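You operate a simulated robot arm through the tools that you are given. There is no shell and no other tool.

The job below is to be done with a simulated robot arm. You get a single attempt, and the scene is never put back.

Task
Squeeze the spring in the press and screw the red-ringed nut on.
Fine: shut the guard first; swing the yellow fork over before and aside after; the nut goes down by hand till it seats, then wind the press up. Where these are worked on the way, their far stop is far enough and under half their travel is too little: yellow fork.

The check looks at the end state, three seconds after you hand in, the way a careful person would. Anything else that was tipped, shoved, dropped, spilled or broken makes it a failure.

Robot
A 7-joint arm with a two-finger parallel gripper, fixed in place. Base frame: the origin is on the floor under the middle of its stand, x ahead of it, y to its left, z up; the work surface is at about z = 880. Lengths are in mm, angles in rad, forces in N, time in s.
It reaches about 1479 mm from its shoulder. Its first joint turns from -2.897 to 2.897 rad. Payload 4.4 kg.
Tool frame: the origin (TCP) lies between the finger pads and is the grasp point; the fingertips stand 23 mm ahead of it; z points along the fingers, y is the line along which they close. Largest opening 94 mm; finger width 38, thickness 10; the body of the gripper, 54 by 96 mm, starts 39 mm behind the TCP.
Orientation is told as [roll, pitch, yaw] about the base's x, y, z axes, in that order, counted from this pose: with the fingers straight down and closing along the base's y, the tool's x points along the base's -x, its y along +y and its z along -z.

Tools
- The arm moves only by the tool arm_command. Its argument "rows" is a list of rows, each a list of 7 numbers: the finger opening in mm, from 0 to 94, then the shift along the tool's x, y, z in mm, then the turn, a rotation vector about the tool's x, y, z in rad. In form: [[gripper, x, y, z, wx, wy, wz], ...]. A call has 1 to 20 rows; each row shifts and turns the commanded pose from where the row before left it, along the tool's axes as they then stand. A row lasts 0.2 s, in which the tool goes at most 50 mm and 0.15 rad; a call with a longer step from one row to the next is refused whole, and so is a gripper value outside its range. Where a pose cannot be reached the arm comes as near as it can. A force on the tool above 60 N (or 10 N above the force at the start of the call, whichever is more), or a blocked arm, ends the call early, and 0.2 s more pass. The fingers move at their own pace (about 72 mm/s each) and stop on an object; they squeeze with about 31 N. The grip force told is the motor's: it shows also when the fingers shut on nothing. Time passes only in rows, and 0.2 s behind the last, so rows that do not move let the fingers close. It gives the time, the measured TCP pose, the force on the tool (base axes), the opening and the grip force at its end, in the units of the frame above (readings bear some noise), with the torque about the TCP (base axes, N m) and any sound that the robot's microphone picked up.
- Cameras (640 x 400 px; columns grow to the right, rows downward): "scene" is fixed at [220.1, 651.9, 1634.3]; the picture's right is [-0.78, -0.63, 0.00], its down [-0.32, 0.40, -0.86] and it looks along [0.54, -0.67, -0.51] (base axes); focal length 347 px, centre (320, 200). "wrist" rides on the gripper at [86, 16, -75] in the tool frame; the picture's right is [-0.18, 0.98, 0.00], its down [-0.58, -0.11, -0.81] and it looks along [-0.79, -0.15, 0.59] (tool axes); focal length 243 px, centre (320, 200). There is no depth. A picture from a camera that has moved, and an enlarged one, comes with that camera's place and axes in the base frame and with its lens.
- grab_frame(camera): a new picture of that camera. The clock stands still meanwhile.
- inspect(camera, box): a new picture of the part [left, top, right, bottom] of that camera's present view, enlarged. The clock stands still meanwhile.
- finish_job(): hands the job in; it is judged then, once.

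Nothing tells you positions but the pictures and the camera data. Unless the task says otherwise, let go and move clear before handing in.

The tools are called as a command line: name --pt "numbers of a row" for each row, then --argument value for the rest, lists and objects as JSON in quotes. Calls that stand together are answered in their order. arm_command: Moves the arm, as the interface text tells. Its arguments: {"type":"object","properties":{"rows":{"type":"array"}},"required":["rows"]} The other tools are called the same way: grab_frame (camera) takes a picture; inspect (camera, box) takes an enlarged picture of a part of a camera's view; finish_job () hands the job in.

At the start:

```text
time: 0.0
eef_pos: [653.9, 309.3, 1412.7]
tool_rot: [0.002, -0.002, -0.001]
contact_force: [-0.5, -0.5, 0.7]
ft_torque: [0.0, -0.04, 0.02]
width: 93.9
finger_force: 0.1
```

scene: 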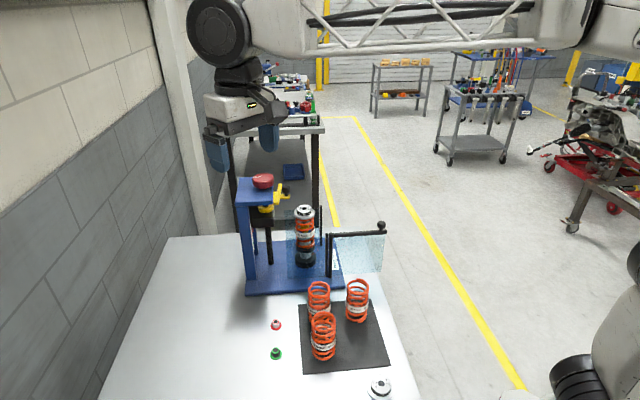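
wrist: 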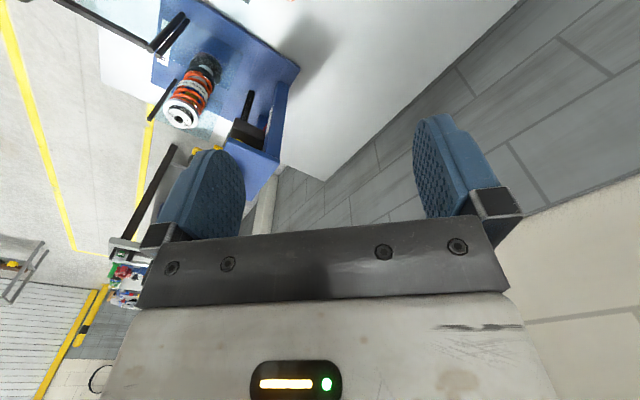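

I see a blue press with a spring stack in it, an open guard with a black handle, a yellow fork on the press, a red knob on top, a red-ringed nut and a green one on the bench, plus spare springs. I will look closer before moving anything.

inspect --camera "scene" --box '[220, 160, 400, 300]'

inspect --camera "scene" --box '[230, 290, 410, 400]'

inspect --camera "wrist" --box '[80, 0, 320, 180]'

```text
2.86 times, centred on (310, 230) of scene
camera zoom: at [220.1, 651.9, 1634.3], right [-0.78, -0.63, 0.0], down [-0.32, 0.4, -0.86], along [0.54, -0.67, -0.51], focal length 992 px, centre (349, 114)
```

zoom: 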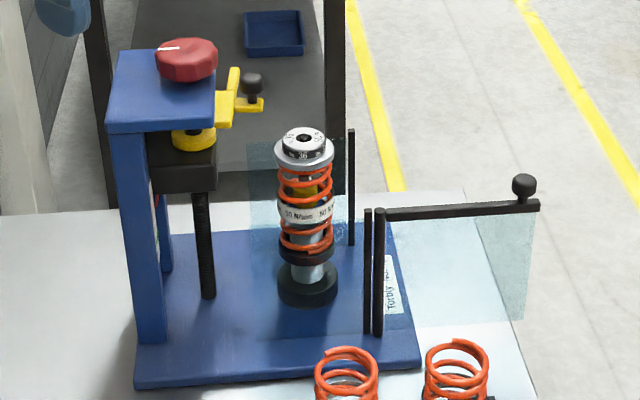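

```text
3.56 times, centred on (320, 345) of scene
camera zoom: at [220.1, 651.9, 1634.3], right [-0.78, -0.63, 0.0], down [-0.32, 0.4, -0.86], along [0.54, -0.67, -0.51], focal length 1234 px, centre (320, -316)
```

zoom: 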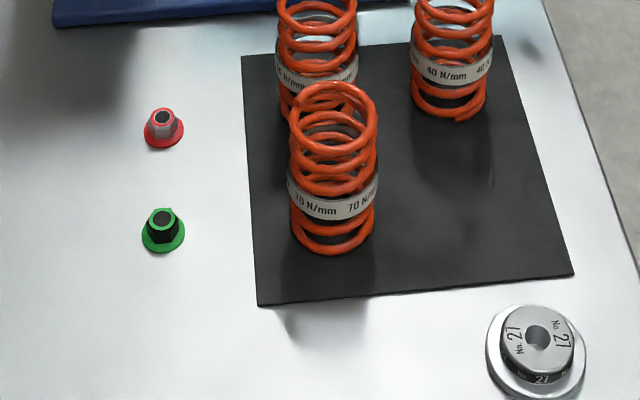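

```text
2.22 times, centred on (200, 90) of wrist
camera zoom: at [567.3, 326.1, 1486.8], right [0.18, 0.98, 0.0], down [0.58, -0.11, 0.81], along [0.79, -0.15, -0.59], focal length 539 px, centre (587, 444)
```

zoom: 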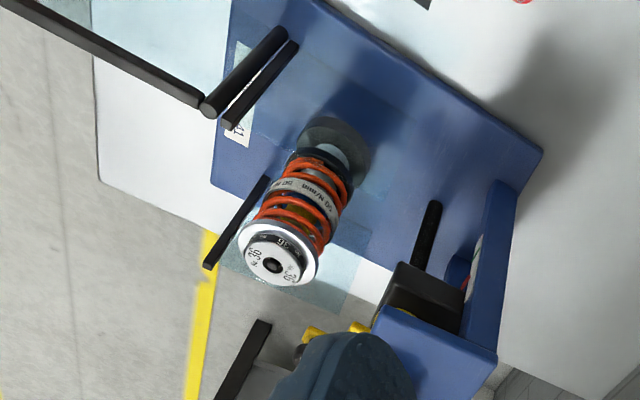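

The press post sits near (790, 17) with the cap top at about z 1098. The press screw and red knob are near (874, 90), the guard hinge near (692, 18), and the red nut near (696, 247). I will move the wrist camera closer for better views before touching anything.

arm_command --pt "94 9 -35 19 0 0 0" --pt "94 9 -35 19 0 0 0" --pt "94 9 -35 19 0 0 0" --pt "94 9 -35 19 0 0 0" --pt "94 9 -35 19 0 0 0" --pt "94 9 -35 18 0 0 0" --pt "94 0 0 0 0 0 0"

grab_frame --camera "wrist"

grab_frame --camera "scene"

```text
time: 1.6
eef_pos: [598.9, 100.6, 1299.7]
tool_rot: [0.002, -0.003, 0.001]
contact_force: [-0.1, 0.8, -0.6]
ft_torque: [0.05, 0.01, 0.02]
width: 94.2
finger_force: 0.0
```

```text
taken
camera wrist: at [513.0, 117.3, 1373.3], right [0.18, 0.98, 0.0], down [0.58, -0.11, 0.81], along [0.79, -0.15, -0.59], focal length 243 px, centre (320, 200)
```

wrist: 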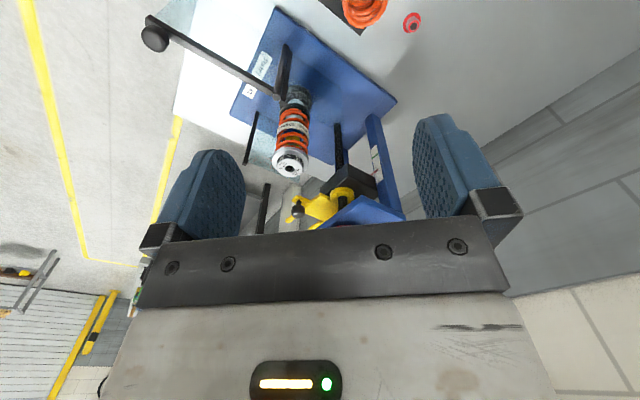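

```text
taken
```

scene: 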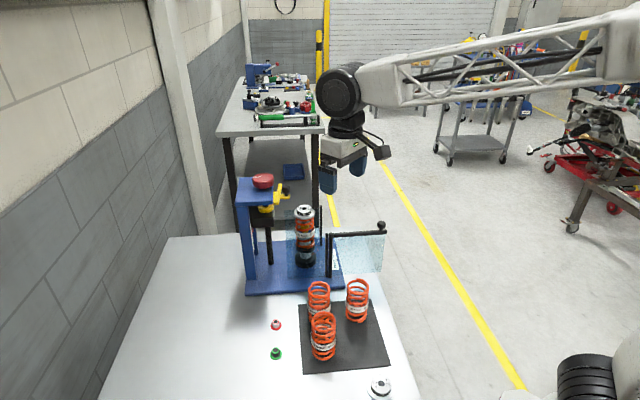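

inspect --camera "wrist" --box '[230, 60, 420, 235]'

inspect --camera "wrist" --box '[130, 0, 330, 130]'

inspect --camera "scene" --box '[230, 165, 310, 225]'

```text
2.29 times, centred on (325, 148) of wrist
camera zoom: at [513.0, 117.3, 1373.3], right [0.18, 0.98, 0.0], down [0.58, -0.11, 0.81], along [0.79, -0.15, -0.59], focal length 555 px, centre (309, 320)
```

zoom: 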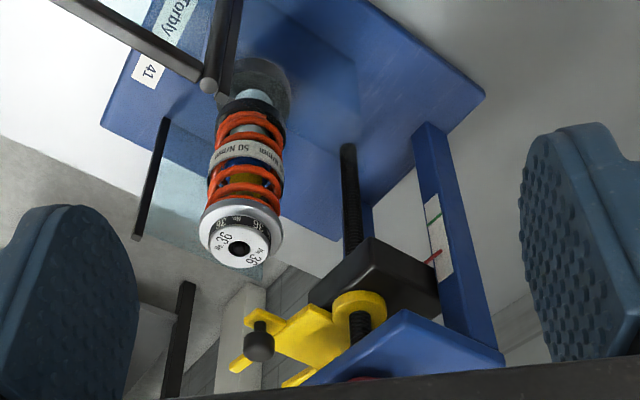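

```text
3.08 times, centred on (230, 65) of wrist
camera zoom: at [513.0, 117.3, 1373.3], right [0.18, 0.98, 0.0], down [0.58, -0.11, 0.81], along [0.79, -0.15, -0.59], focal length 746 px, centre (597, 615)
```

zoom: 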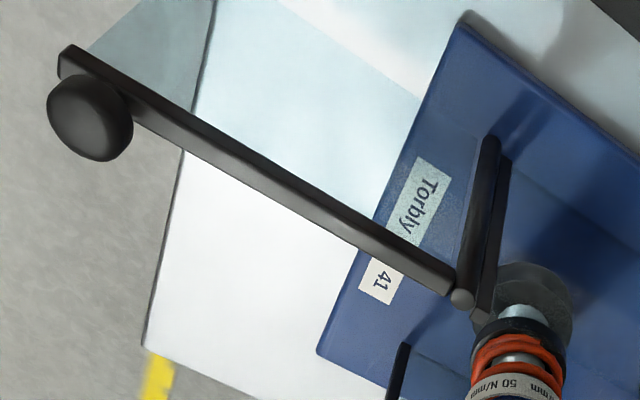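

```text
6.67 times, centred on (270, 195) of scene
camera zoom: at [220.1, 651.9, 1634.3], right [-0.78, -0.63, 0.0], down [-0.32, 0.4, -0.86], along [0.54, -0.67, -0.51], focal length 2315 px, centre (653, 233)
```

zoom: 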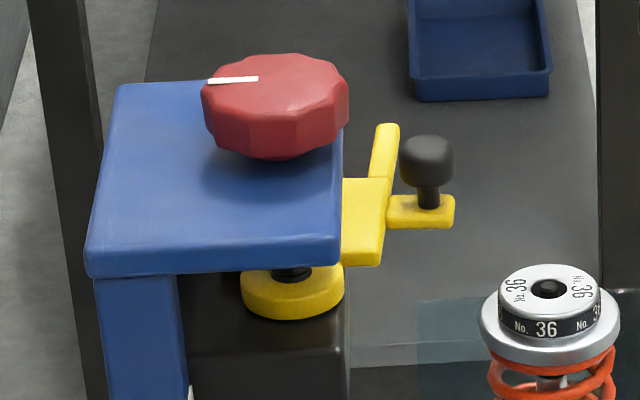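

The fork's collar sits on the carriage around the press screw, and a scale with green and red marks is on the column. I will enlarge the scale, the cap bore and the nuts.

inspect --camera "wrist" --box '[330, 110, 400, 200]'

inspect --camera "wrist" --box '[260, 80, 330, 190]'

inspect --camera "scene" --box '[285, 200, 325, 275]'

inspect --camera "scene" --box '[260, 310, 300, 365]'

```text
4.44 times, centred on (365, 155) of wrist
camera zoom: at [513.0, 117.3, 1373.3], right [0.18, 0.98, 0.0], down [0.58, -0.11, 0.81], along [0.79, -0.15, -0.59], focal length 1078 px, centre (120, 400)
```

zoom: 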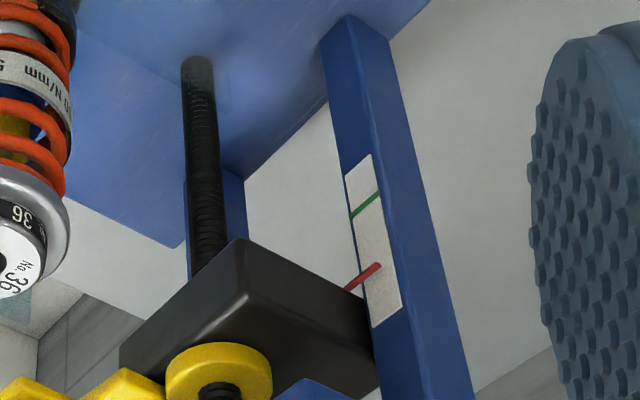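

```text
3.64 times, centred on (295, 135) of wrist
camera zoom: at [513.0, 117.3, 1373.3], right [0.18, 0.98, 0.0], down [0.58, -0.11, 0.81], along [0.79, -0.15, -0.59], focal length 882 px, centre (411, 436)
```

zoom: 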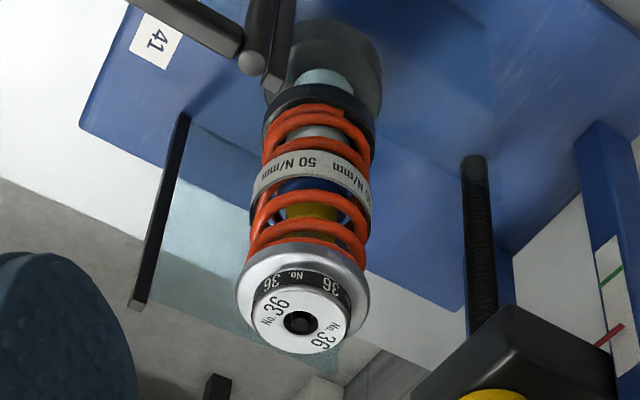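

```text
5.33 times, centred on (305, 238) of scene
camera zoom: at [220.1, 651.9, 1634.3], right [-0.78, -0.63, 0.0], down [-0.32, 0.4, -0.86], along [0.54, -0.67, -0.51], focal length 1852 px, centre (400, 0)
```

zoom: 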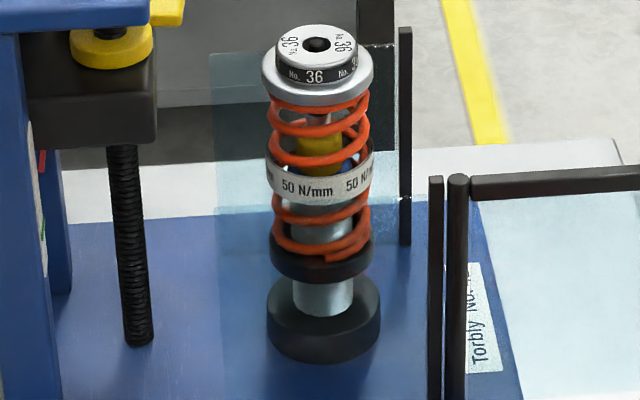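

```text
7.27 times, centred on (280, 338) of scene
camera zoom: at [220.1, 651.9, 1634.3], right [-0.78, -0.63, 0.0], down [-0.32, 0.4, -0.86], along [0.54, -0.67, -0.51], focal length 2525 px, centre (611, -800)
```

zoom: 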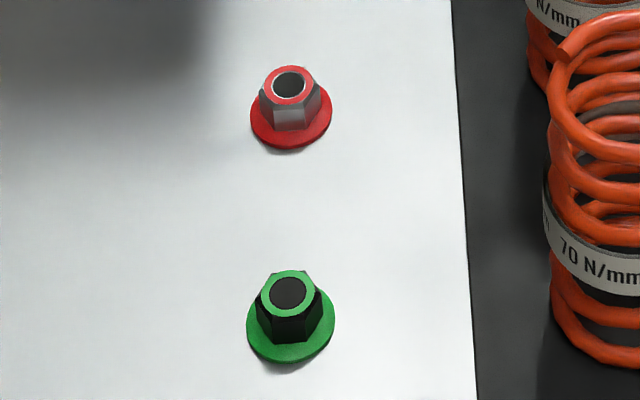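

The red pointer on the carriage now sits above a green line on the scale, so I take the green line as the winding target, about 40 mm down. I will bring the gripper above the guard's knob, near (584, -70, 1087), and turn it 45° for a closer look.

arm_command --pt "94 3 -34 20 0 0 0" --pt "94 3 -34 20 0 0 0" --pt "94 3 -34 20 0 0 0" --pt "94 3 -34 20 0 0 0" --pt "94 3 -34 20 0 0 0" --pt "94 0 0 0 0 0 -0.131" --pt "94 0 0 0 0 0 -0.131" --pt "94 0 0 0 0 0 -0.131" --pt "94 0 0 0 0 0 -0.131" --pt "94 0 0 0 0 0 -0.131" --pt "94 0 0 0 0 0 -0.131" --pt "94 0 0 0 0 0 0"

grab_frame --camera "wrist"

grab_frame --camera "scene"

```text
time: 4.2
eef_pos: [585.2, -70.9, 1200.1]
tool_rot: [0.001, -0.002, 0.788]
contact_force: [-0.3, 0.3, 0.2]
ft_torque: [0.0, 0.01, -0.04]
width: 94.0
finger_force: 0.0
```

```text
taken
camera wrist: at [512.6, -119.8, 1273.7], right [-0.57, 0.82, 0.0], down [0.49, 0.33, 0.81], along [0.67, 0.46, -0.59], focal length 243 px, centre (320, 200)
```

wrist: 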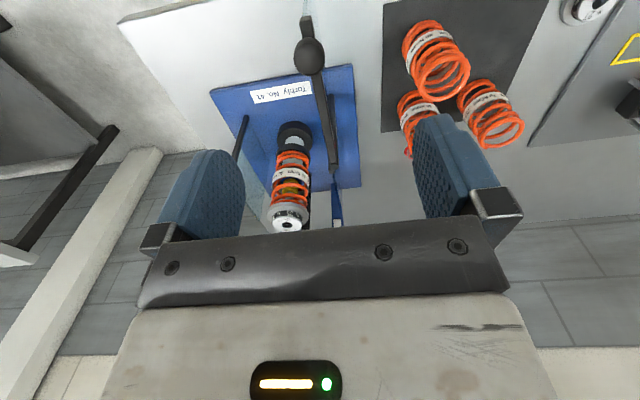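

```text
taken
```

scene: 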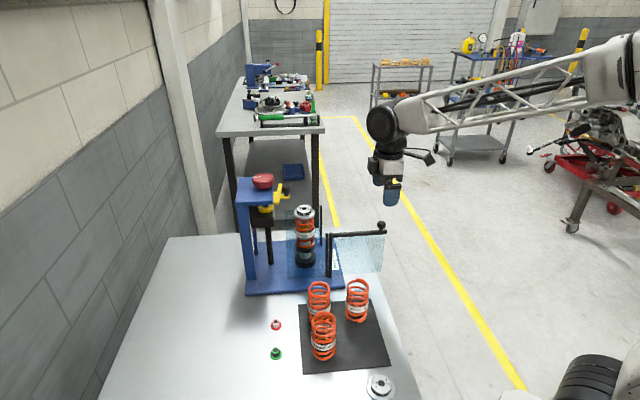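

inspect --camera "wrist" --box '[220, 0, 420, 125]'

inspect --camera "wrist" --box '[230, 90, 390, 235]'

inspect --camera "scene" --box '[310, 200, 400, 290]'

```text
3.20 times, centred on (320, 62) of wrist
camera zoom: at [512.6, -119.8, 1273.7], right [-0.57, 0.82, 0.0], down [0.49, 0.33, 0.81], along [0.67, 0.46, -0.59], focal length 776 px, centre (320, 640)
```

zoom: 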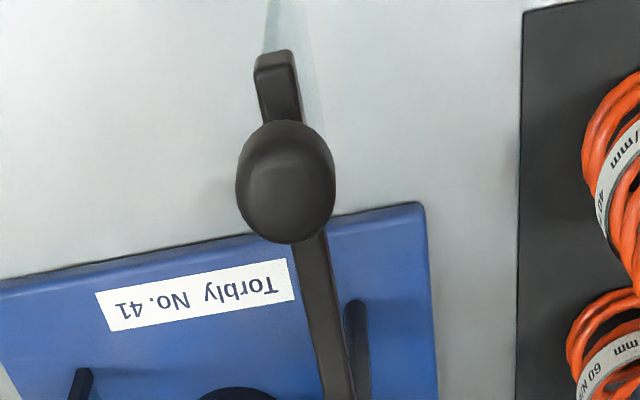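

```text
2.76 times, centred on (310, 162) of wrist
camera zoom: at [512.6, -119.8, 1273.7], right [-0.57, 0.82, 0.0], down [0.49, 0.33, 0.81], along [0.67, 0.46, -0.59], focal length 669 px, centre (348, 303)
```

zoom: 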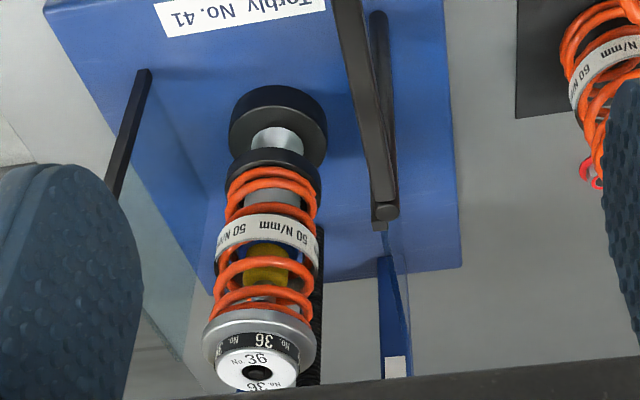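

```text
4.44 times, centred on (355, 245) of scene
camera zoom: at [220.1, 651.9, 1634.3], right [-0.78, -0.63, 0.0], down [-0.32, 0.4, -0.86], along [0.54, -0.67, -0.51], focal length 1543 px, centre (164, 0)
```

zoom: 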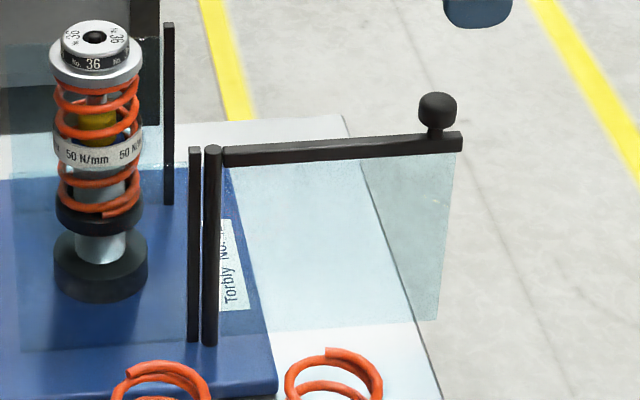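

The guard's knob sits at about (584, -79, 1083) and its hinge at (686, 20). I will lower a half-open gripper around the knob, and then check it.

arm_command --pt "50 6.4 -4.9 10 0 0 0" --pt "50 0 0 25 0 0 0" --pt "50 0 0 25 0 0 0" --pt "50 0 0 25 0 0 0" --pt "50 0 0 15 0 0 0" --pt "50 0 0 7 0 0 0" --pt "50 0 0 0 0 0 0"

grab_frame --camera "wrist"

inspect --camera "scene" --box '[300, 180, 430, 290]'

```text
time: 5.8
eef_pos: [583.5, -77.9, 1091.1]
tool_rot: [0.0, -0.003, 0.785]
contact_force: [0.7, -0.4, 0.1]
ft_torque: [-0.04, 0.01, -0.01]
width: 50.0
finger_force: 0.1
```

```text
taken
camera wrist: at [510.7, -127.8, 1165.5], right [-0.57, 0.82, 0.0], down [0.49, 0.33, 0.81], along [0.67, 0.46, -0.59], focal length 243 px, centre (320, 200)
```

wrist: 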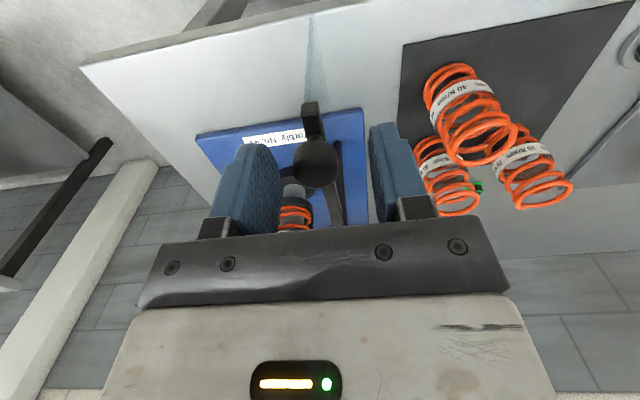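

```text
3.64 times, centred on (365, 235) of scene
camera zoom: at [220.1, 651.9, 1634.3], right [-0.78, -0.63, 0.0], down [-0.32, 0.4, -0.86], along [0.54, -0.67, -0.51], focal length 1262 px, centre (156, 73)
```

zoom: 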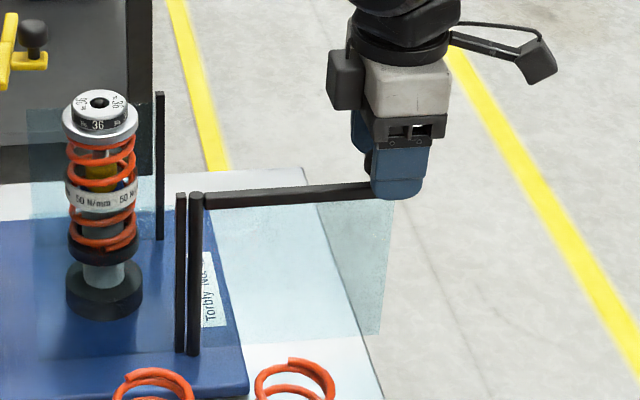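

The knob is centred between the fingers. I will narrow the gap to a loose cage and swing the guard round its hinge by about 1.5 rad.

arm_command --pt "29 0 0 0 0 0 0" --pt "29 0 0 0 0 0 0" --pt "29 -0.4 -7 0 0 0 -0.05" --pt "29 -0.7 -14.1 0 0 0 -0.1" --pt "29 -0.7 -14.1 0 0 0 -0.1" --pt "29 -0.7 -14.1 0 0 0 -0.1" --pt "29 -0.7 -14.1 0 0 0 -0.1" --pt "29 -0.7 -14.1 0 0 0 -0.1" --pt "29 -0.7 -14.1 0 0 0 -0.1" --pt "29 -0.7 -14.1 0 0 0 -0.1" --pt "29 0 0 0 0 0 0"

grab_frame --camera "wrist"

inspect --camera "scene" --box '[260, 160, 430, 290]'

```text
time: 8.2
eef_pos: [679.9, -118.7, 1092.5]
tool_rot: [-0.001, -0.002, 1.537]
contact_force: [0.0, 0.1, 1.0]
ft_torque: [0.01, -0.01, 0.0]
width: 29.4
finger_force: 0.0
```

```text
taken
camera wrist: at [660.3, -204.6, 1166.2], right [-0.98, 0.22, 0.0], down [0.13, 0.58, 0.81], along [0.18, 0.79, -0.59], focal length 243 px, centre (320, 200)
```

wrist: 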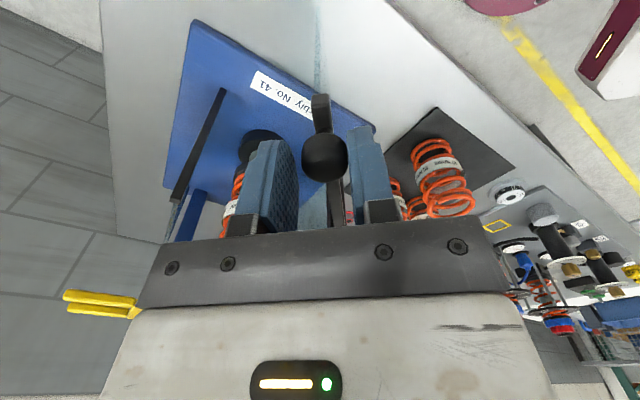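

```text
3.08 times, centred on (345, 225) of scene
camera zoom: at [220.1, 651.9, 1634.3], right [-0.78, -0.63, 0.0], down [-0.32, 0.4, -0.86], along [0.54, -0.67, -0.51], focal length 1068 px, centre (243, 123)
```

zoom: 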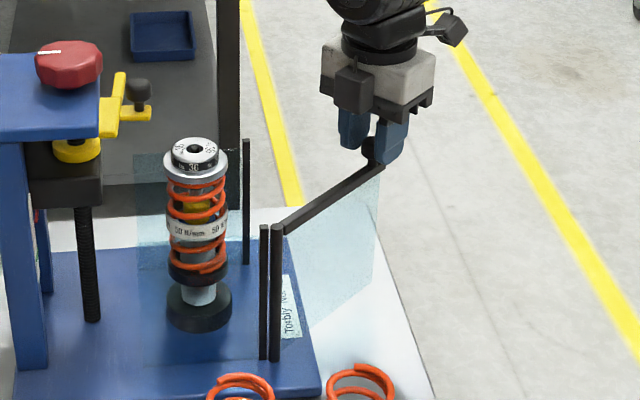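

The guard is following the fingers and is roughly halfway. I will carry on round the arc toward its closed stop.

arm_command --pt "29 -0.7 -14.1 0 0 0 -0.1" --pt "29 -0.7 -14.1 0 0 0 -0.1" --pt "29 -0.7 -14.1 0 0 0 -0.1" --pt "29 -0.7 -14.1 0 0 0 -0.1" --pt "29 -0.7 -14.1 0 0 0 -0.1" --pt "29 -0.7 -14.1 0 0 0 -0.1" --pt "29 -0.7 -14.1 0 0 0 -0.1" --pt "29 -0.4 -7 0 0 0 -0.05" --pt "29 0 0 0 0 0 0"

grab_frame --camera "wrist"

inspect --camera "scene" --box '[240, 160, 410, 290]'

```text
time: 10.2
eef_pos: [775.1, -83.6, 1092.7]
tool_rot: [-0.002, -0.001, 2.287]
contact_force: [0.5, 0.0, 0.3]
ft_torque: [0.0, -0.03, 0.02]
width: 29.2
finger_force: 0.2
```

```text
taken
camera wrist: at [820.3, -159.2, 1166.9], right [-0.86, -0.51, 0.0], down [-0.3, 0.51, 0.81], along [-0.41, 0.7, -0.59], focal length 243 px, centre (320, 200)
```

wrist: 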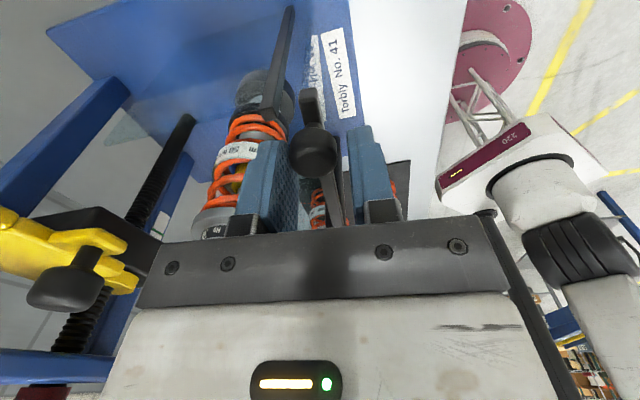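

```text
3.08 times, centred on (325, 225) of scene
camera zoom: at [220.1, 651.9, 1634.3], right [-0.78, -0.63, 0.0], down [-0.32, 0.4, -0.86], along [0.54, -0.67, -0.51], focal length 1068 px, centre (305, 123)
```

zoom: 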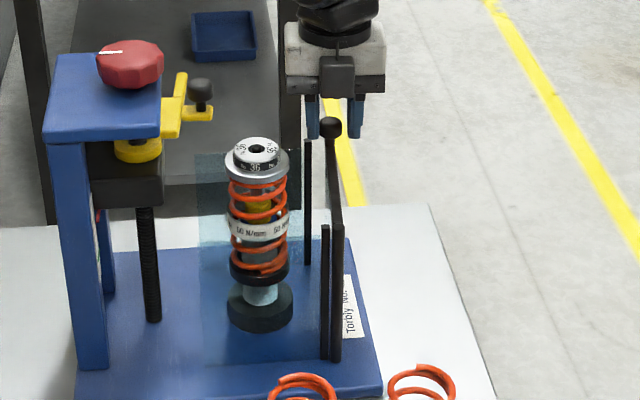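

The guard is almost shut but still a little short of its stop post, so I will ease it on in small steps until it stops.

arm_command --pt "29 -0.2 -5.7 0 0 0 -0.04" --pt "29 -0.2 -5.7 0 0 0 -0.04" --pt "29 -0.2 -5.7 0 0 0 -0.04" --pt "29 0 0 0 0 0 0"

inspect --camera "scene" --box '[240, 160, 410, 290]'

inspect --camera "wrist" --box '[200, 50, 420, 230]'

```text
time: 11.2
eef_pos: [788.3, -72.6, 1092.0]
tool_rot: [-0.002, 0.001, 2.407]
contact_force: [-5.4, -3.5, -1.1]
ft_torque: [-0.05, 0.12, -0.05]
width: 31.7
finger_force: 2.9
```

```text
3.08 times, centred on (325, 225) of scene
camera zoom: at [220.1, 651.9, 1634.3], right [-0.78, -0.63, 0.0], down [-0.32, 0.4, -0.86], along [0.54, -0.67, -0.51], focal length 1068 px, centre (305, 123)
```

zoom: 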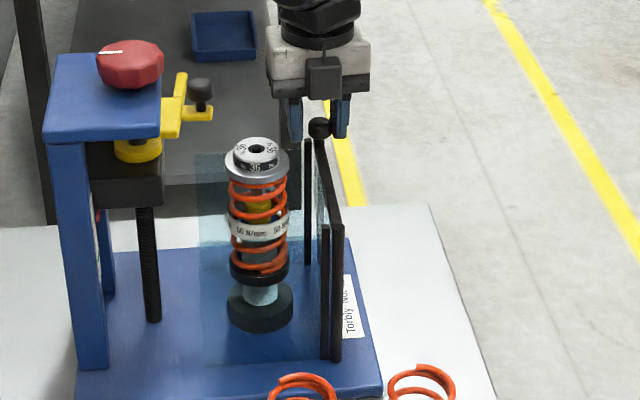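

```text
2.22 times, centred on (310, 140) of wrist
camera zoom: at [841.3, -142.2, 1165.8], right [-0.8, -0.61, 0.0], down [-0.36, 0.47, 0.81], along [-0.49, 0.64, -0.59], focal length 539 px, centre (342, 333)
```

zoom: 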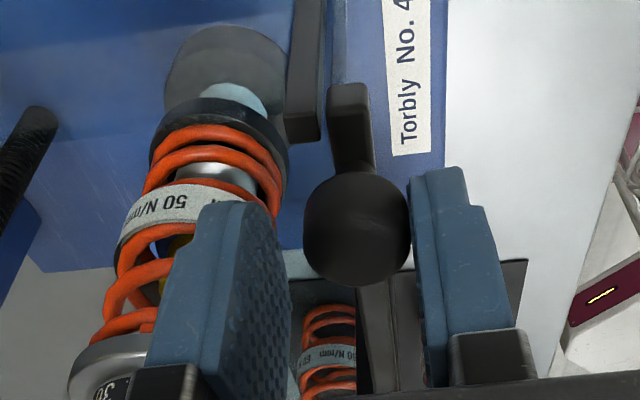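

arm_command --pt "29 0 -4 0 0 0 -0.02" --pt "29 0 0 0 0 0 0"

inspect --camera "scene" --box '[280, 190, 350, 290]'

```text
time: 11.8
eef_pos: [789.5, -69.4, 1090.4]
tool_rot: [-0.002, -0.001, 2.426]
contact_force: [-20.8, -9.3, -1.9]
ft_torque: [-0.12, 0.36, -0.2]
width: 38.5
finger_force: 10.4
```

```text
4.00 times, centred on (315, 240) of scene
camera zoom: at [220.1, 651.9, 1634.3], right [-0.78, -0.63, 0.0], down [-0.32, 0.4, -0.86], along [0.54, -0.67, -0.51], focal length 1389 px, centre (340, 40)
```

zoom: 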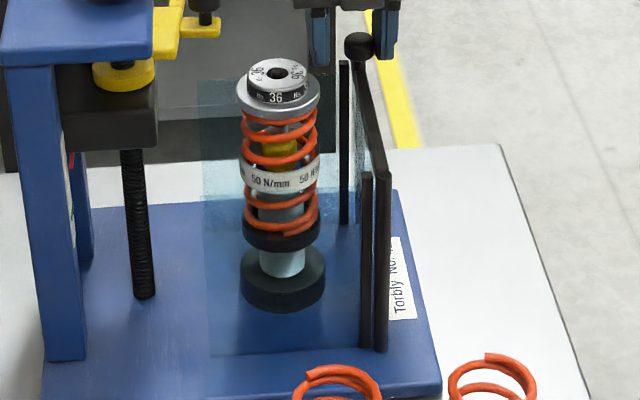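

The guard is shut: the force climbed to about 21 N without further movement, and it sits parallel to its posts. I will back off, open and lift clear to get a look at the fork.

arm_command --pt "36 0 6 0 0 0 0" --pt "50 0 0 0 0 0 0" --pt "50 0 0 -10 0 0 0" --pt "50 0 0 -30 0 0 0" --pt "50 0 0 -40 0 0 0" --pt "50 0 0 -40 0 0 0" --pt "50 0 0 -40 0 0 0" --pt "50 0 0 0 0 0 0"

grab_frame --camera "wrist"

inspect --camera "scene" --box '[230, 160, 370, 290]'

```text
time: 13.6
eef_pos: [786.5, -74.1, 1250.6]
tool_rot: [-0.001, -0.001, 2.426]
contact_force: [1.0, -0.8, -0.2]
ft_torque: [-0.01, 0.01, 0.01]
width: 50.1
finger_force: 0.0
```

```text
taken
camera wrist: at [840.9, -143.7, 1325.7], right [-0.78, -0.62, 0.0], down [-0.37, 0.46, 0.81], along [-0.5, 0.63, -0.59], focal length 243 px, centre (320, 200)
```

wrist: 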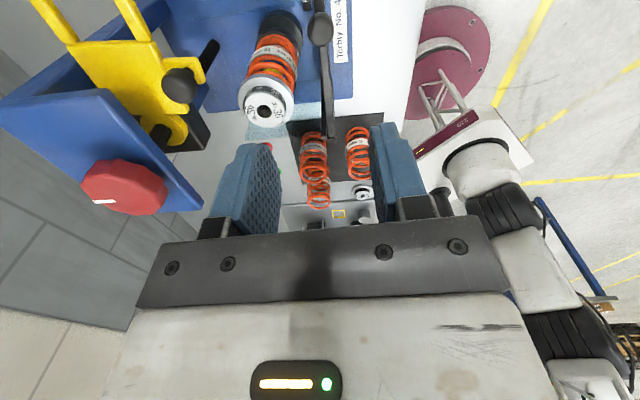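

```text
3.08 times, centred on (300, 225) of scene
camera zoom: at [220.1, 651.9, 1634.3], right [-0.78, -0.63, 0.0], down [-0.32, 0.4, -0.86], along [0.54, -0.67, -0.51], focal length 1068 px, centre (382, 123)
```

zoom: 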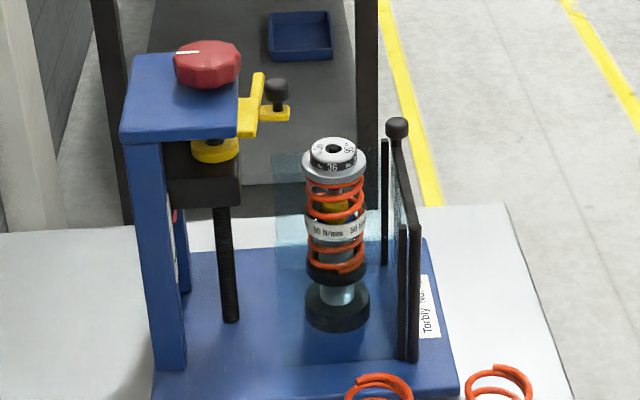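

inspect --camera "wrist" --box '[0, 0, 240, 220]'

inspect --camera "wrist" --box '[150, 0, 350, 150]'

```text
1.82 times, centred on (120, 110) of wrist
camera zoom: at [840.9, -143.7, 1325.7], right [-0.78, -0.62, 0.0], down [-0.37, 0.46, 0.81], along [-0.5, 0.63, -0.59], focal length 441 px, centre (684, 364)
```

zoom: 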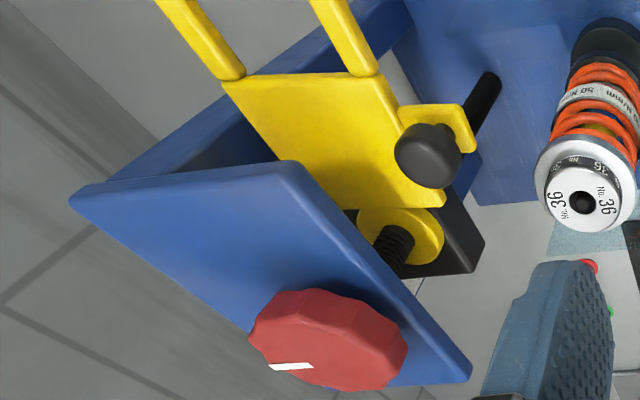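

```text
2.67 times, centred on (250, 75) of wrist
camera zoom: at [840.9, -143.7, 1325.7], right [-0.78, -0.62, 0.0], down [-0.37, 0.46, 0.81], along [-0.5, 0.63, -0.59], focal length 647 px, centre (507, 533)
```

zoom: 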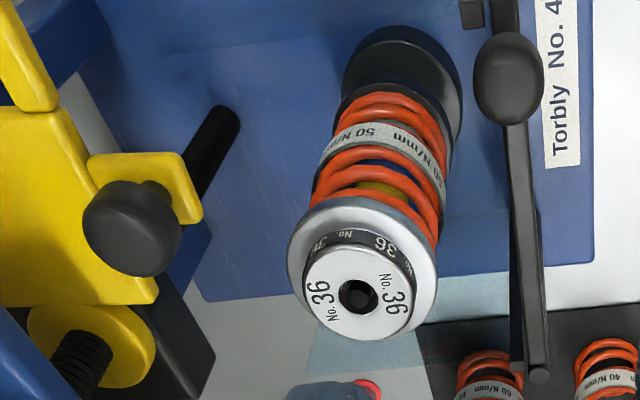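

The guard is closed. The fork points away along the base now, with its knob near (868, 10, 1132), and it must swing about 90° around the press screw at (871, 87). I will turn the gripper and come in above the fork knob.

arm_command --pt "50 0 0 0 0 0 0.143" --pt "50 0 0 0 0 0 0.143" --pt "50 0 0 0 0 0 0.143" --pt "50 0 0 0 0 0 0.143" --pt "50 0 0 0 0 0 0.143" --pt "50 0 0 0 0 0 0.143" --pt "50 0 0 0 0 0 0.143" --pt "50 0 0 0 0 0 0.143" --pt "50 0 0 0 0 0 0.147" --pt "50 -28 -9.5 0 0 0 0" --pt "50 -28 -9.5 0 0 0 0" --pt "50 -28 -9.5 0 0 0 0" --pt "50 -27 -9.8 0 0 0 0" --pt "50 0 0 25 0 0 0" --pt "50 0 0 25 0 0 0" --pt "44 0 0 0 0 0 0"

grab_frame --camera "wrist"

inspect --camera "scene" --box '[220, 140, 350, 260]'

```text
time: 17.0
eef_pos: [868.8, 10.3, 1201.9]
tool_rot: [-0.001, -0.002, 1.136]
contact_force: [-0.5, 0.1, -0.4]
ft_torque: [0.0, -0.01, -0.01]
width: 44.2
finger_force: 0.0
```

```text
taken
camera wrist: at [817.5, -60.8, 1276.6], right [-0.81, 0.58, 0.0], down [0.34, 0.48, 0.81], along [0.47, 0.66, -0.59], focal length 243 px, centre (320, 200)
```

wrist: 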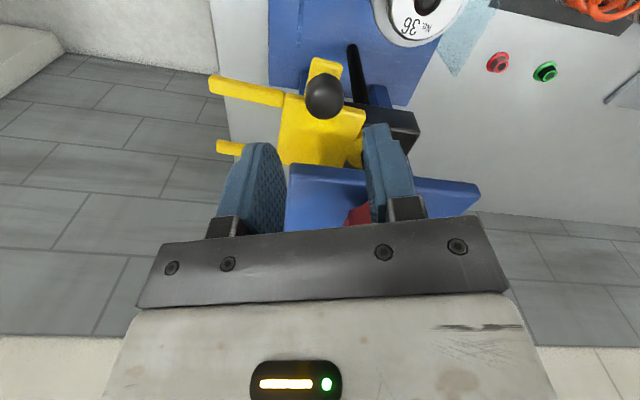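

```text
3.33 times, centred on (285, 200) of scene
camera zoom: at [220.1, 651.9, 1634.3], right [-0.78, -0.63, 0.0], down [-0.32, 0.4, -0.86], along [0.54, -0.67, -0.51], focal length 1157 px, centre (437, 200)
```

zoom: 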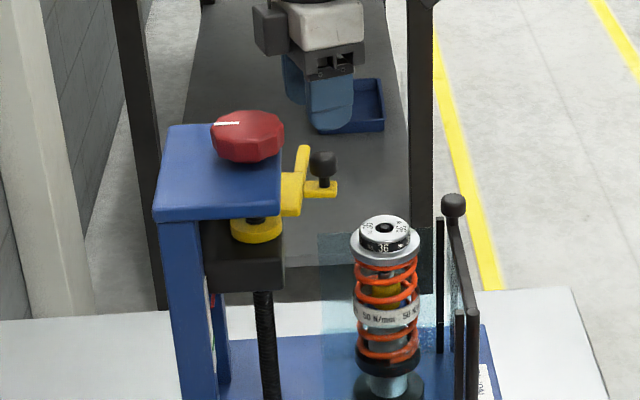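

The knob reads about (865, 12), almost under the gripper. I will descend around it and check the contact reading.

arm_command --pt "44 0 3 16 0 0 0" --pt "44 0 0 16 0 0 0" --pt "44 0 0 16 0 0 0" --pt "44 0 0 10 0 0 0" --pt "44 0 0 6 0 0 0" --pt "44 0 0 0 0 0 0"

grab_frame --camera "wrist"

inspect --camera "scene" --box '[220, 140, 350, 260]'

```text
time: 18.4
eef_pos: [865.1, 12.2, 1137.6]
tool_rot: [0.0, -0.002, 1.135]
contact_force: [0.5, -0.5, 0.8]
ft_torque: [-0.02, 0.0, 0.01]
width: 44.0
finger_force: 0.1
```

```text
taken
camera wrist: at [814.3, -59.1, 1212.2], right [-0.81, 0.58, 0.0], down [0.34, 0.48, 0.81], along [0.47, 0.66, -0.59], focal length 243 px, centre (320, 200)
```

wrist: 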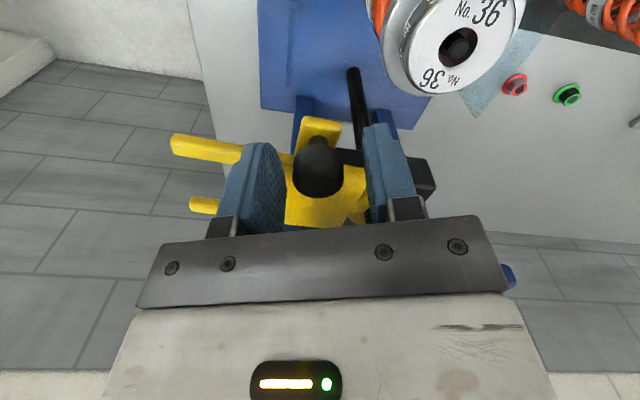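

```text
3.33 times, centred on (285, 200) of scene
camera zoom: at [220.1, 651.9, 1634.3], right [-0.78, -0.63, 0.0], down [-0.32, 0.4, -0.86], along [0.54, -0.67, -0.51], focal length 1157 px, centre (437, 200)
```

zoom: 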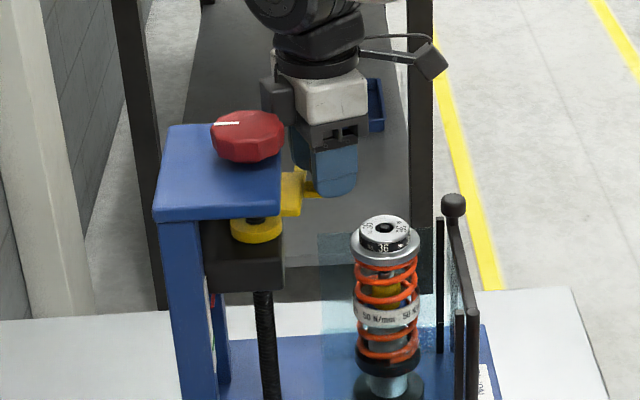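

The knob is centred between the fingers and nothing is touching. I will close to a loose cage and swing the fork halfway round the screw axis, then look.

arm_command --pt "30 0 0 0 0 0 0" --pt "30 0 0 0 0 0 0" --pt "30 2.42 7.55 0 0 0 0.0465" --pt "30 1.98 7.67 0 0 0 0.0465" --pt "30 1.53 7.78 0 0 0 0.0465" --pt "30 1.08 7.85 0 0 0 0.0465" --pt "30 0.62 7.9 0 0 0 0.0465" --pt "30 0.16 7.92 0 0 0 0.0465" --pt "30 -0.3 7.92 0 0 0 0.0465" --pt "30 0 0 0 0 0 0"

grab_frame --camera "wrist"

inspect --camera "scene" --box '[220, 140, 350, 260]'

```text
time: 20.6
eef_pos: [816.7, 35.9, 1138.6]
tool_rot: [0.0, -0.002, 0.81]
contact_force: [0.0, 0.7, -0.4]
ft_torque: [0.03, 0.03, -0.01]
width: 29.9
finger_force: 0.0
```

```text
taken
camera wrist: at [745.6, -15.1, 1212.4], right [-0.59, 0.81, 0.0], down [0.48, 0.35, 0.81], along [0.65, 0.47, -0.59], focal length 243 px, centre (320, 200)
```

wrist: 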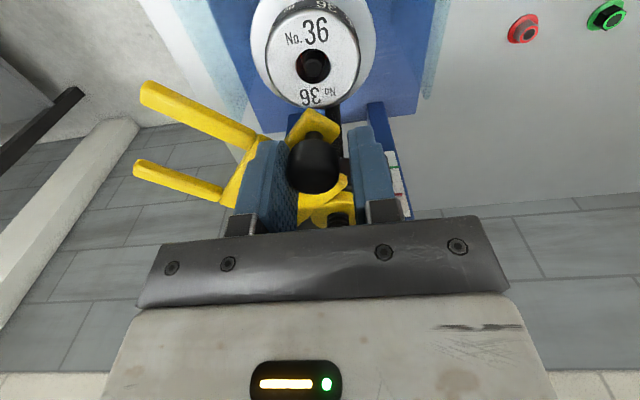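

```text
3.33 times, centred on (285, 200) of scene
camera zoom: at [220.1, 651.9, 1634.3], right [-0.78, -0.63, 0.0], down [-0.32, 0.4, -0.86], along [0.54, -0.67, -0.51], focal length 1157 px, centre (437, 200)
```

zoom: 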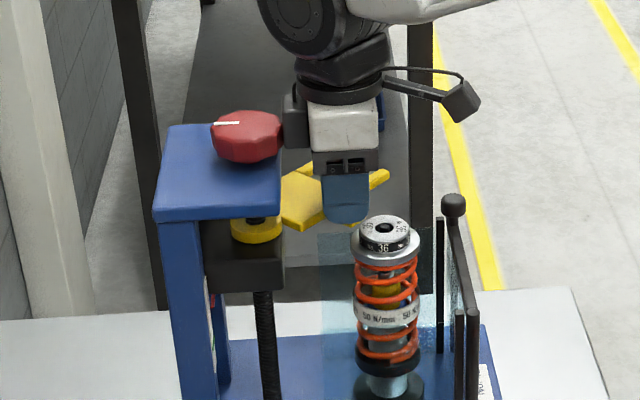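

The fork is following at about the halfway point and clears the cap. I will continue to the far stop.

arm_command --pt "30 -0.76 7.89 0 0 0 0.0465" --pt "30 -1.22 7.83 0 0 0 0.0465" --pt "30 -1.68 7.75 0 0 0 0.0465" --pt "30 -2.12 7.63 0 0 0 0.0465" --pt "30 -2.56 7.5 0 0 0 0.0465" --pt "30 -2.99 7.34 0 0 0 0.0465" --pt "30 -3.4 7.15 0 0 0 0.0465" --pt "30 0 0 0 0 0 0"

grab_frame --camera "wrist"

inspect --camera "scene" --box '[220, 140, 350, 260]'

```text
time: 21.5
eef_pos: [800.5, 55.5, 1139.5]
tool_rot: [0.0, 0.002, 0.649]
contact_force: [-21.2, -17.3, 3.3]
ft_torque: [1.16, -1.43, -0.54]
width: 29.9
finger_force: 0.1
stopped in row 4: the force on the tool passed its limit at 70 N (the readings are from after the stop); the commanded pose is now the measured one
```

```text
taken
camera wrist: at [722.6, 16.3, 1213.0], right [-0.45, 0.89, 0.0], down [0.53, 0.27, 0.81], along [0.72, 0.36, -0.59], focal length 243 px, centre (320, 200)
```

wrist: 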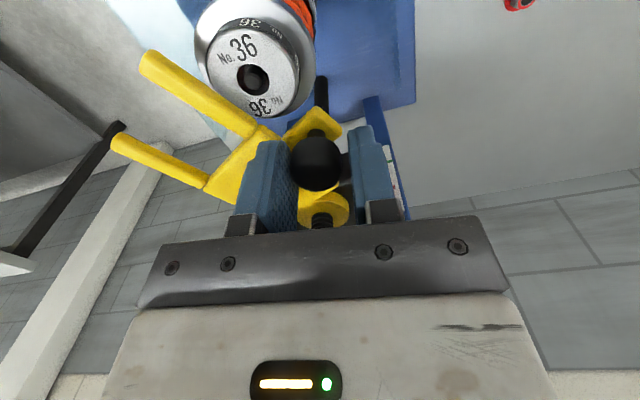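

```text
3.33 times, centred on (285, 200) of scene
camera zoom: at [220.1, 651.9, 1634.3], right [-0.78, -0.63, 0.0], down [-0.32, 0.4, -0.86], along [0.54, -0.67, -0.51], focal length 1157 px, centre (437, 200)
```

zoom: 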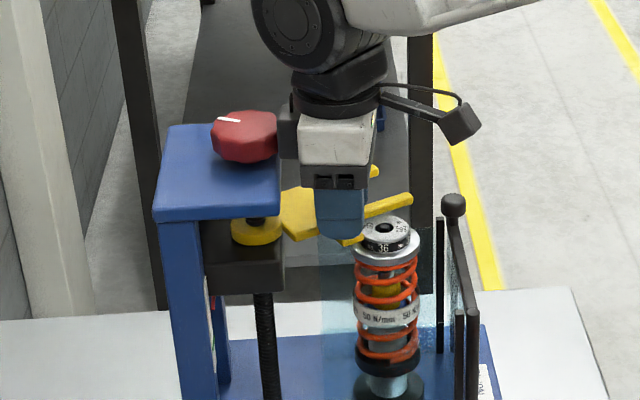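

The stop came from the side box of the gripper touching the red wheel: the force points outward from about 68 mm above the grasp point. It nudged the wheel a little. I will look at the tine and cap clearance before leaning the gripper away from the wheel.

inspect --camera "wrist" --box '[100, 30, 350, 220]'

inspect --camera "scene" --box '[255, 160, 325, 225]'

```text
2.11 times, centred on (225, 125) of wrist
camera zoom: at [722.6, 16.3, 1213.0], right [-0.45, 0.89, 0.0], down [0.53, 0.27, 0.81], along [0.72, 0.36, -0.59], focal length 511 px, centre (520, 358)
```

zoom: 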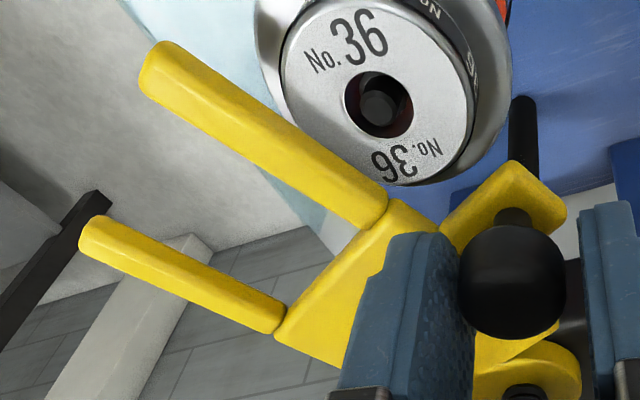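

```text
6.15 times, centred on (290, 192) of scene
camera zoom: at [220.1, 651.9, 1634.3], right [-0.78, -0.63, 0.0], down [-0.32, 0.4, -0.86], along [0.54, -0.67, -0.51], focal length 2137 px, centre (505, 246)
```

zoom: 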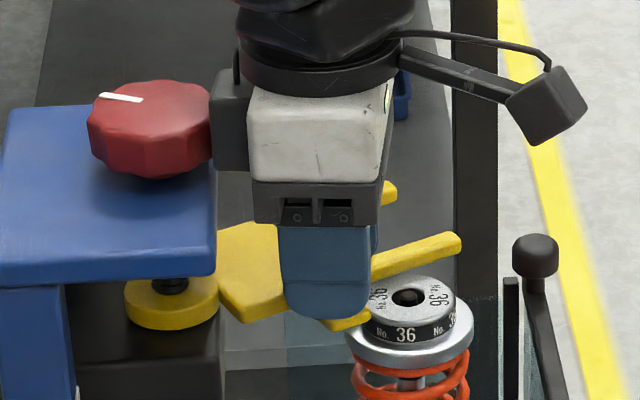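

The tine clears the cap so far. I will shift outward a little, raise 4 mm and lean the gripper about 0.3 rad away from the wheel, keeping the fork knob between the fingers.

arm_command --pt "30 4 0 0 0 0 0" --pt "30 0 0 -3 0 0 0" --pt "30 0 0 0 0 -0.1 0" --pt "30 0 0 0 0 -0.1 0" --pt "30 0 0 0 0 -0.1 0" --pt "30 0 0 0 0 0 0"

grab_frame --camera "wrist"

inspect --camera "scene" --box '[220, 140, 350, 260]'

```text
time: 22.9
eef_pos: [797.1, 54.0, 1140.5]
tool_rot: [0.002, -0.3, 0.651]
contact_force: [-0.1, -0.3, -0.5]
ft_torque: [0.02, -0.01, 0.0]
width: 29.9
finger_force: 0.0
```

```text
taken
camera wrist: at [705.2, 4.1, 1186.2], right [-0.45, 0.89, 0.06], down [0.32, 0.1, 0.94], along [0.83, 0.45, -0.33], focal length 243 px, centre (320, 200)
```

wrist: 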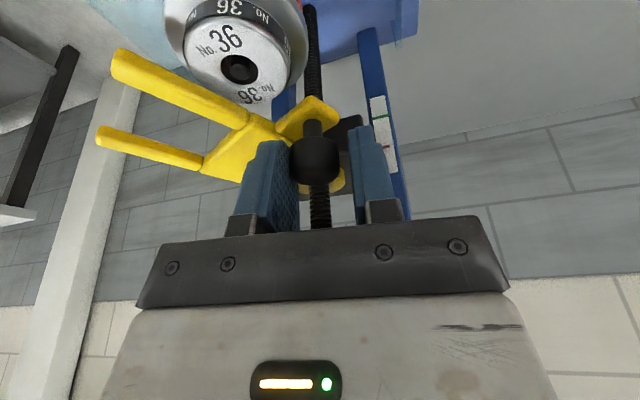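

```text
3.33 times, centred on (285, 200) of scene
camera zoom: at [220.1, 651.9, 1634.3], right [-0.78, -0.63, 0.0], down [-0.32, 0.4, -0.86], along [0.54, -0.67, -0.51], focal length 1157 px, centre (437, 200)
```

zoom: 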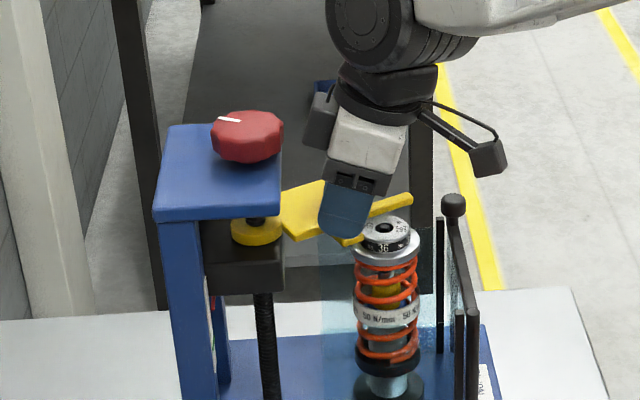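

The gripper now leans clear of the wheel with no contact. I will continue the fork's arc to its far stop.

arm_command --pt "30 -1.61 6.53 0.5 0.0103 0 0.0334" --pt "30 -1.94 6.44 0.6 0.0103 0 0.0334" --pt "30 -2.25 6.32 0.7 0.0103 0 0.0334" --pt "30 -2.57 6.19 0.79 0.0103 0 0.0334" --pt "30 0 0 0 0 0 0"

grab_frame --camera "wrist"

inspect --camera "scene" --box '[220, 140, 350, 260]'

```text
time: 24.1
eef_pos: [789.9, 79.7, 1140.6]
tool_rot: [0.002, -0.298, 0.51]
contact_force: [-0.3, 0.8, 0.2]
ft_torque: [-0.01, 0.0, 0.01]
width: 30.6
finger_force: 0.5
```

```text
taken
camera wrist: at [691.8, 43.0, 1186.5], right [-0.33, 0.94, 0.06], down [0.33, 0.06, 0.94], along [0.89, 0.33, -0.33], focal length 243 px, centre (320, 200)
```

wrist: 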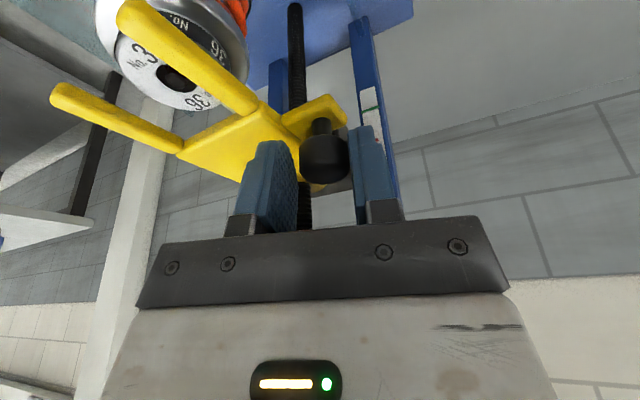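

```text
3.33 times, centred on (285, 200) of scene
camera zoom: at [220.1, 651.9, 1634.3], right [-0.78, -0.63, 0.0], down [-0.32, 0.4, -0.86], along [0.54, -0.67, -0.51], focal length 1157 px, centre (437, 200)
```

zoom: 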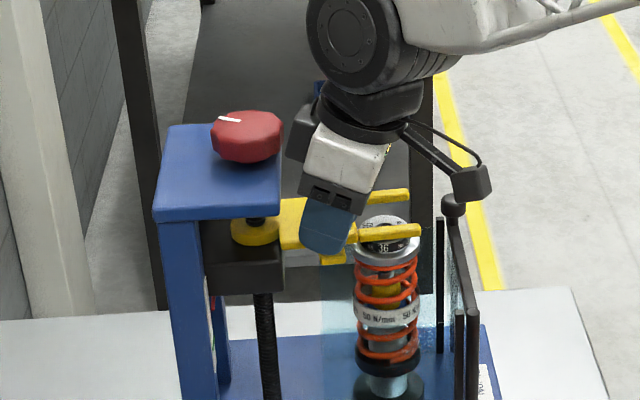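

arm_command --pt "30 -2.23 5.2 0.69 0 0 0" --pt "30 -2.57 5.02 0.79 0 0 0" --pt "30 -2.9 4.82 0.9 0 0 0" --pt "30 0 0 0 0 0 0"

grab_frame --camera "wrist"

inspect --camera "scene" --box '[220, 140, 350, 260]'

```text
time: 25.1
eef_pos: [791.1, 95.4, 1140.9]
tool_rot: [0.001, -0.299, 0.509]
contact_force: [1.2, -14.1, -1.1]
ft_torque: [-0.25, -0.01, -0.03]
width: 35.8
finger_force: 6.4
```

```text
taken
camera wrist: at [691.7, 59.6, 1186.5], right [-0.33, 0.94, 0.05], down [0.33, 0.06, 0.94], along [0.89, 0.33, -0.33], focal length 243 px, centre (320, 200)
```

wrist: 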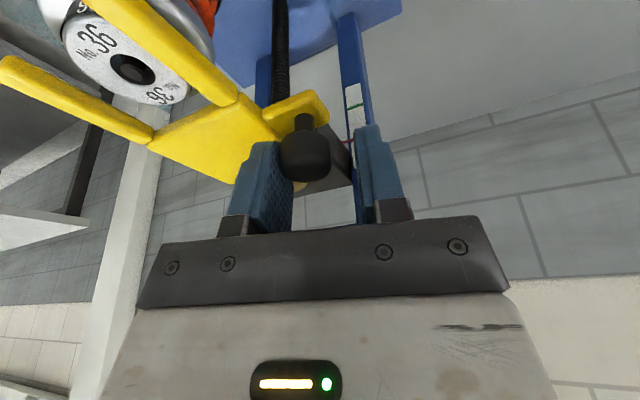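

```text
3.33 times, centred on (285, 200) of scene
camera zoom: at [220.1, 651.9, 1634.3], right [-0.78, -0.63, 0.0], down [-0.32, 0.4, -0.86], along [0.54, -0.67, -0.51], focal length 1157 px, centre (437, 200)
```

zoom: 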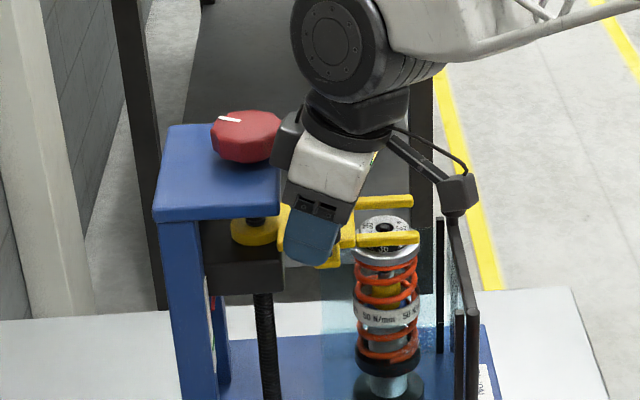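

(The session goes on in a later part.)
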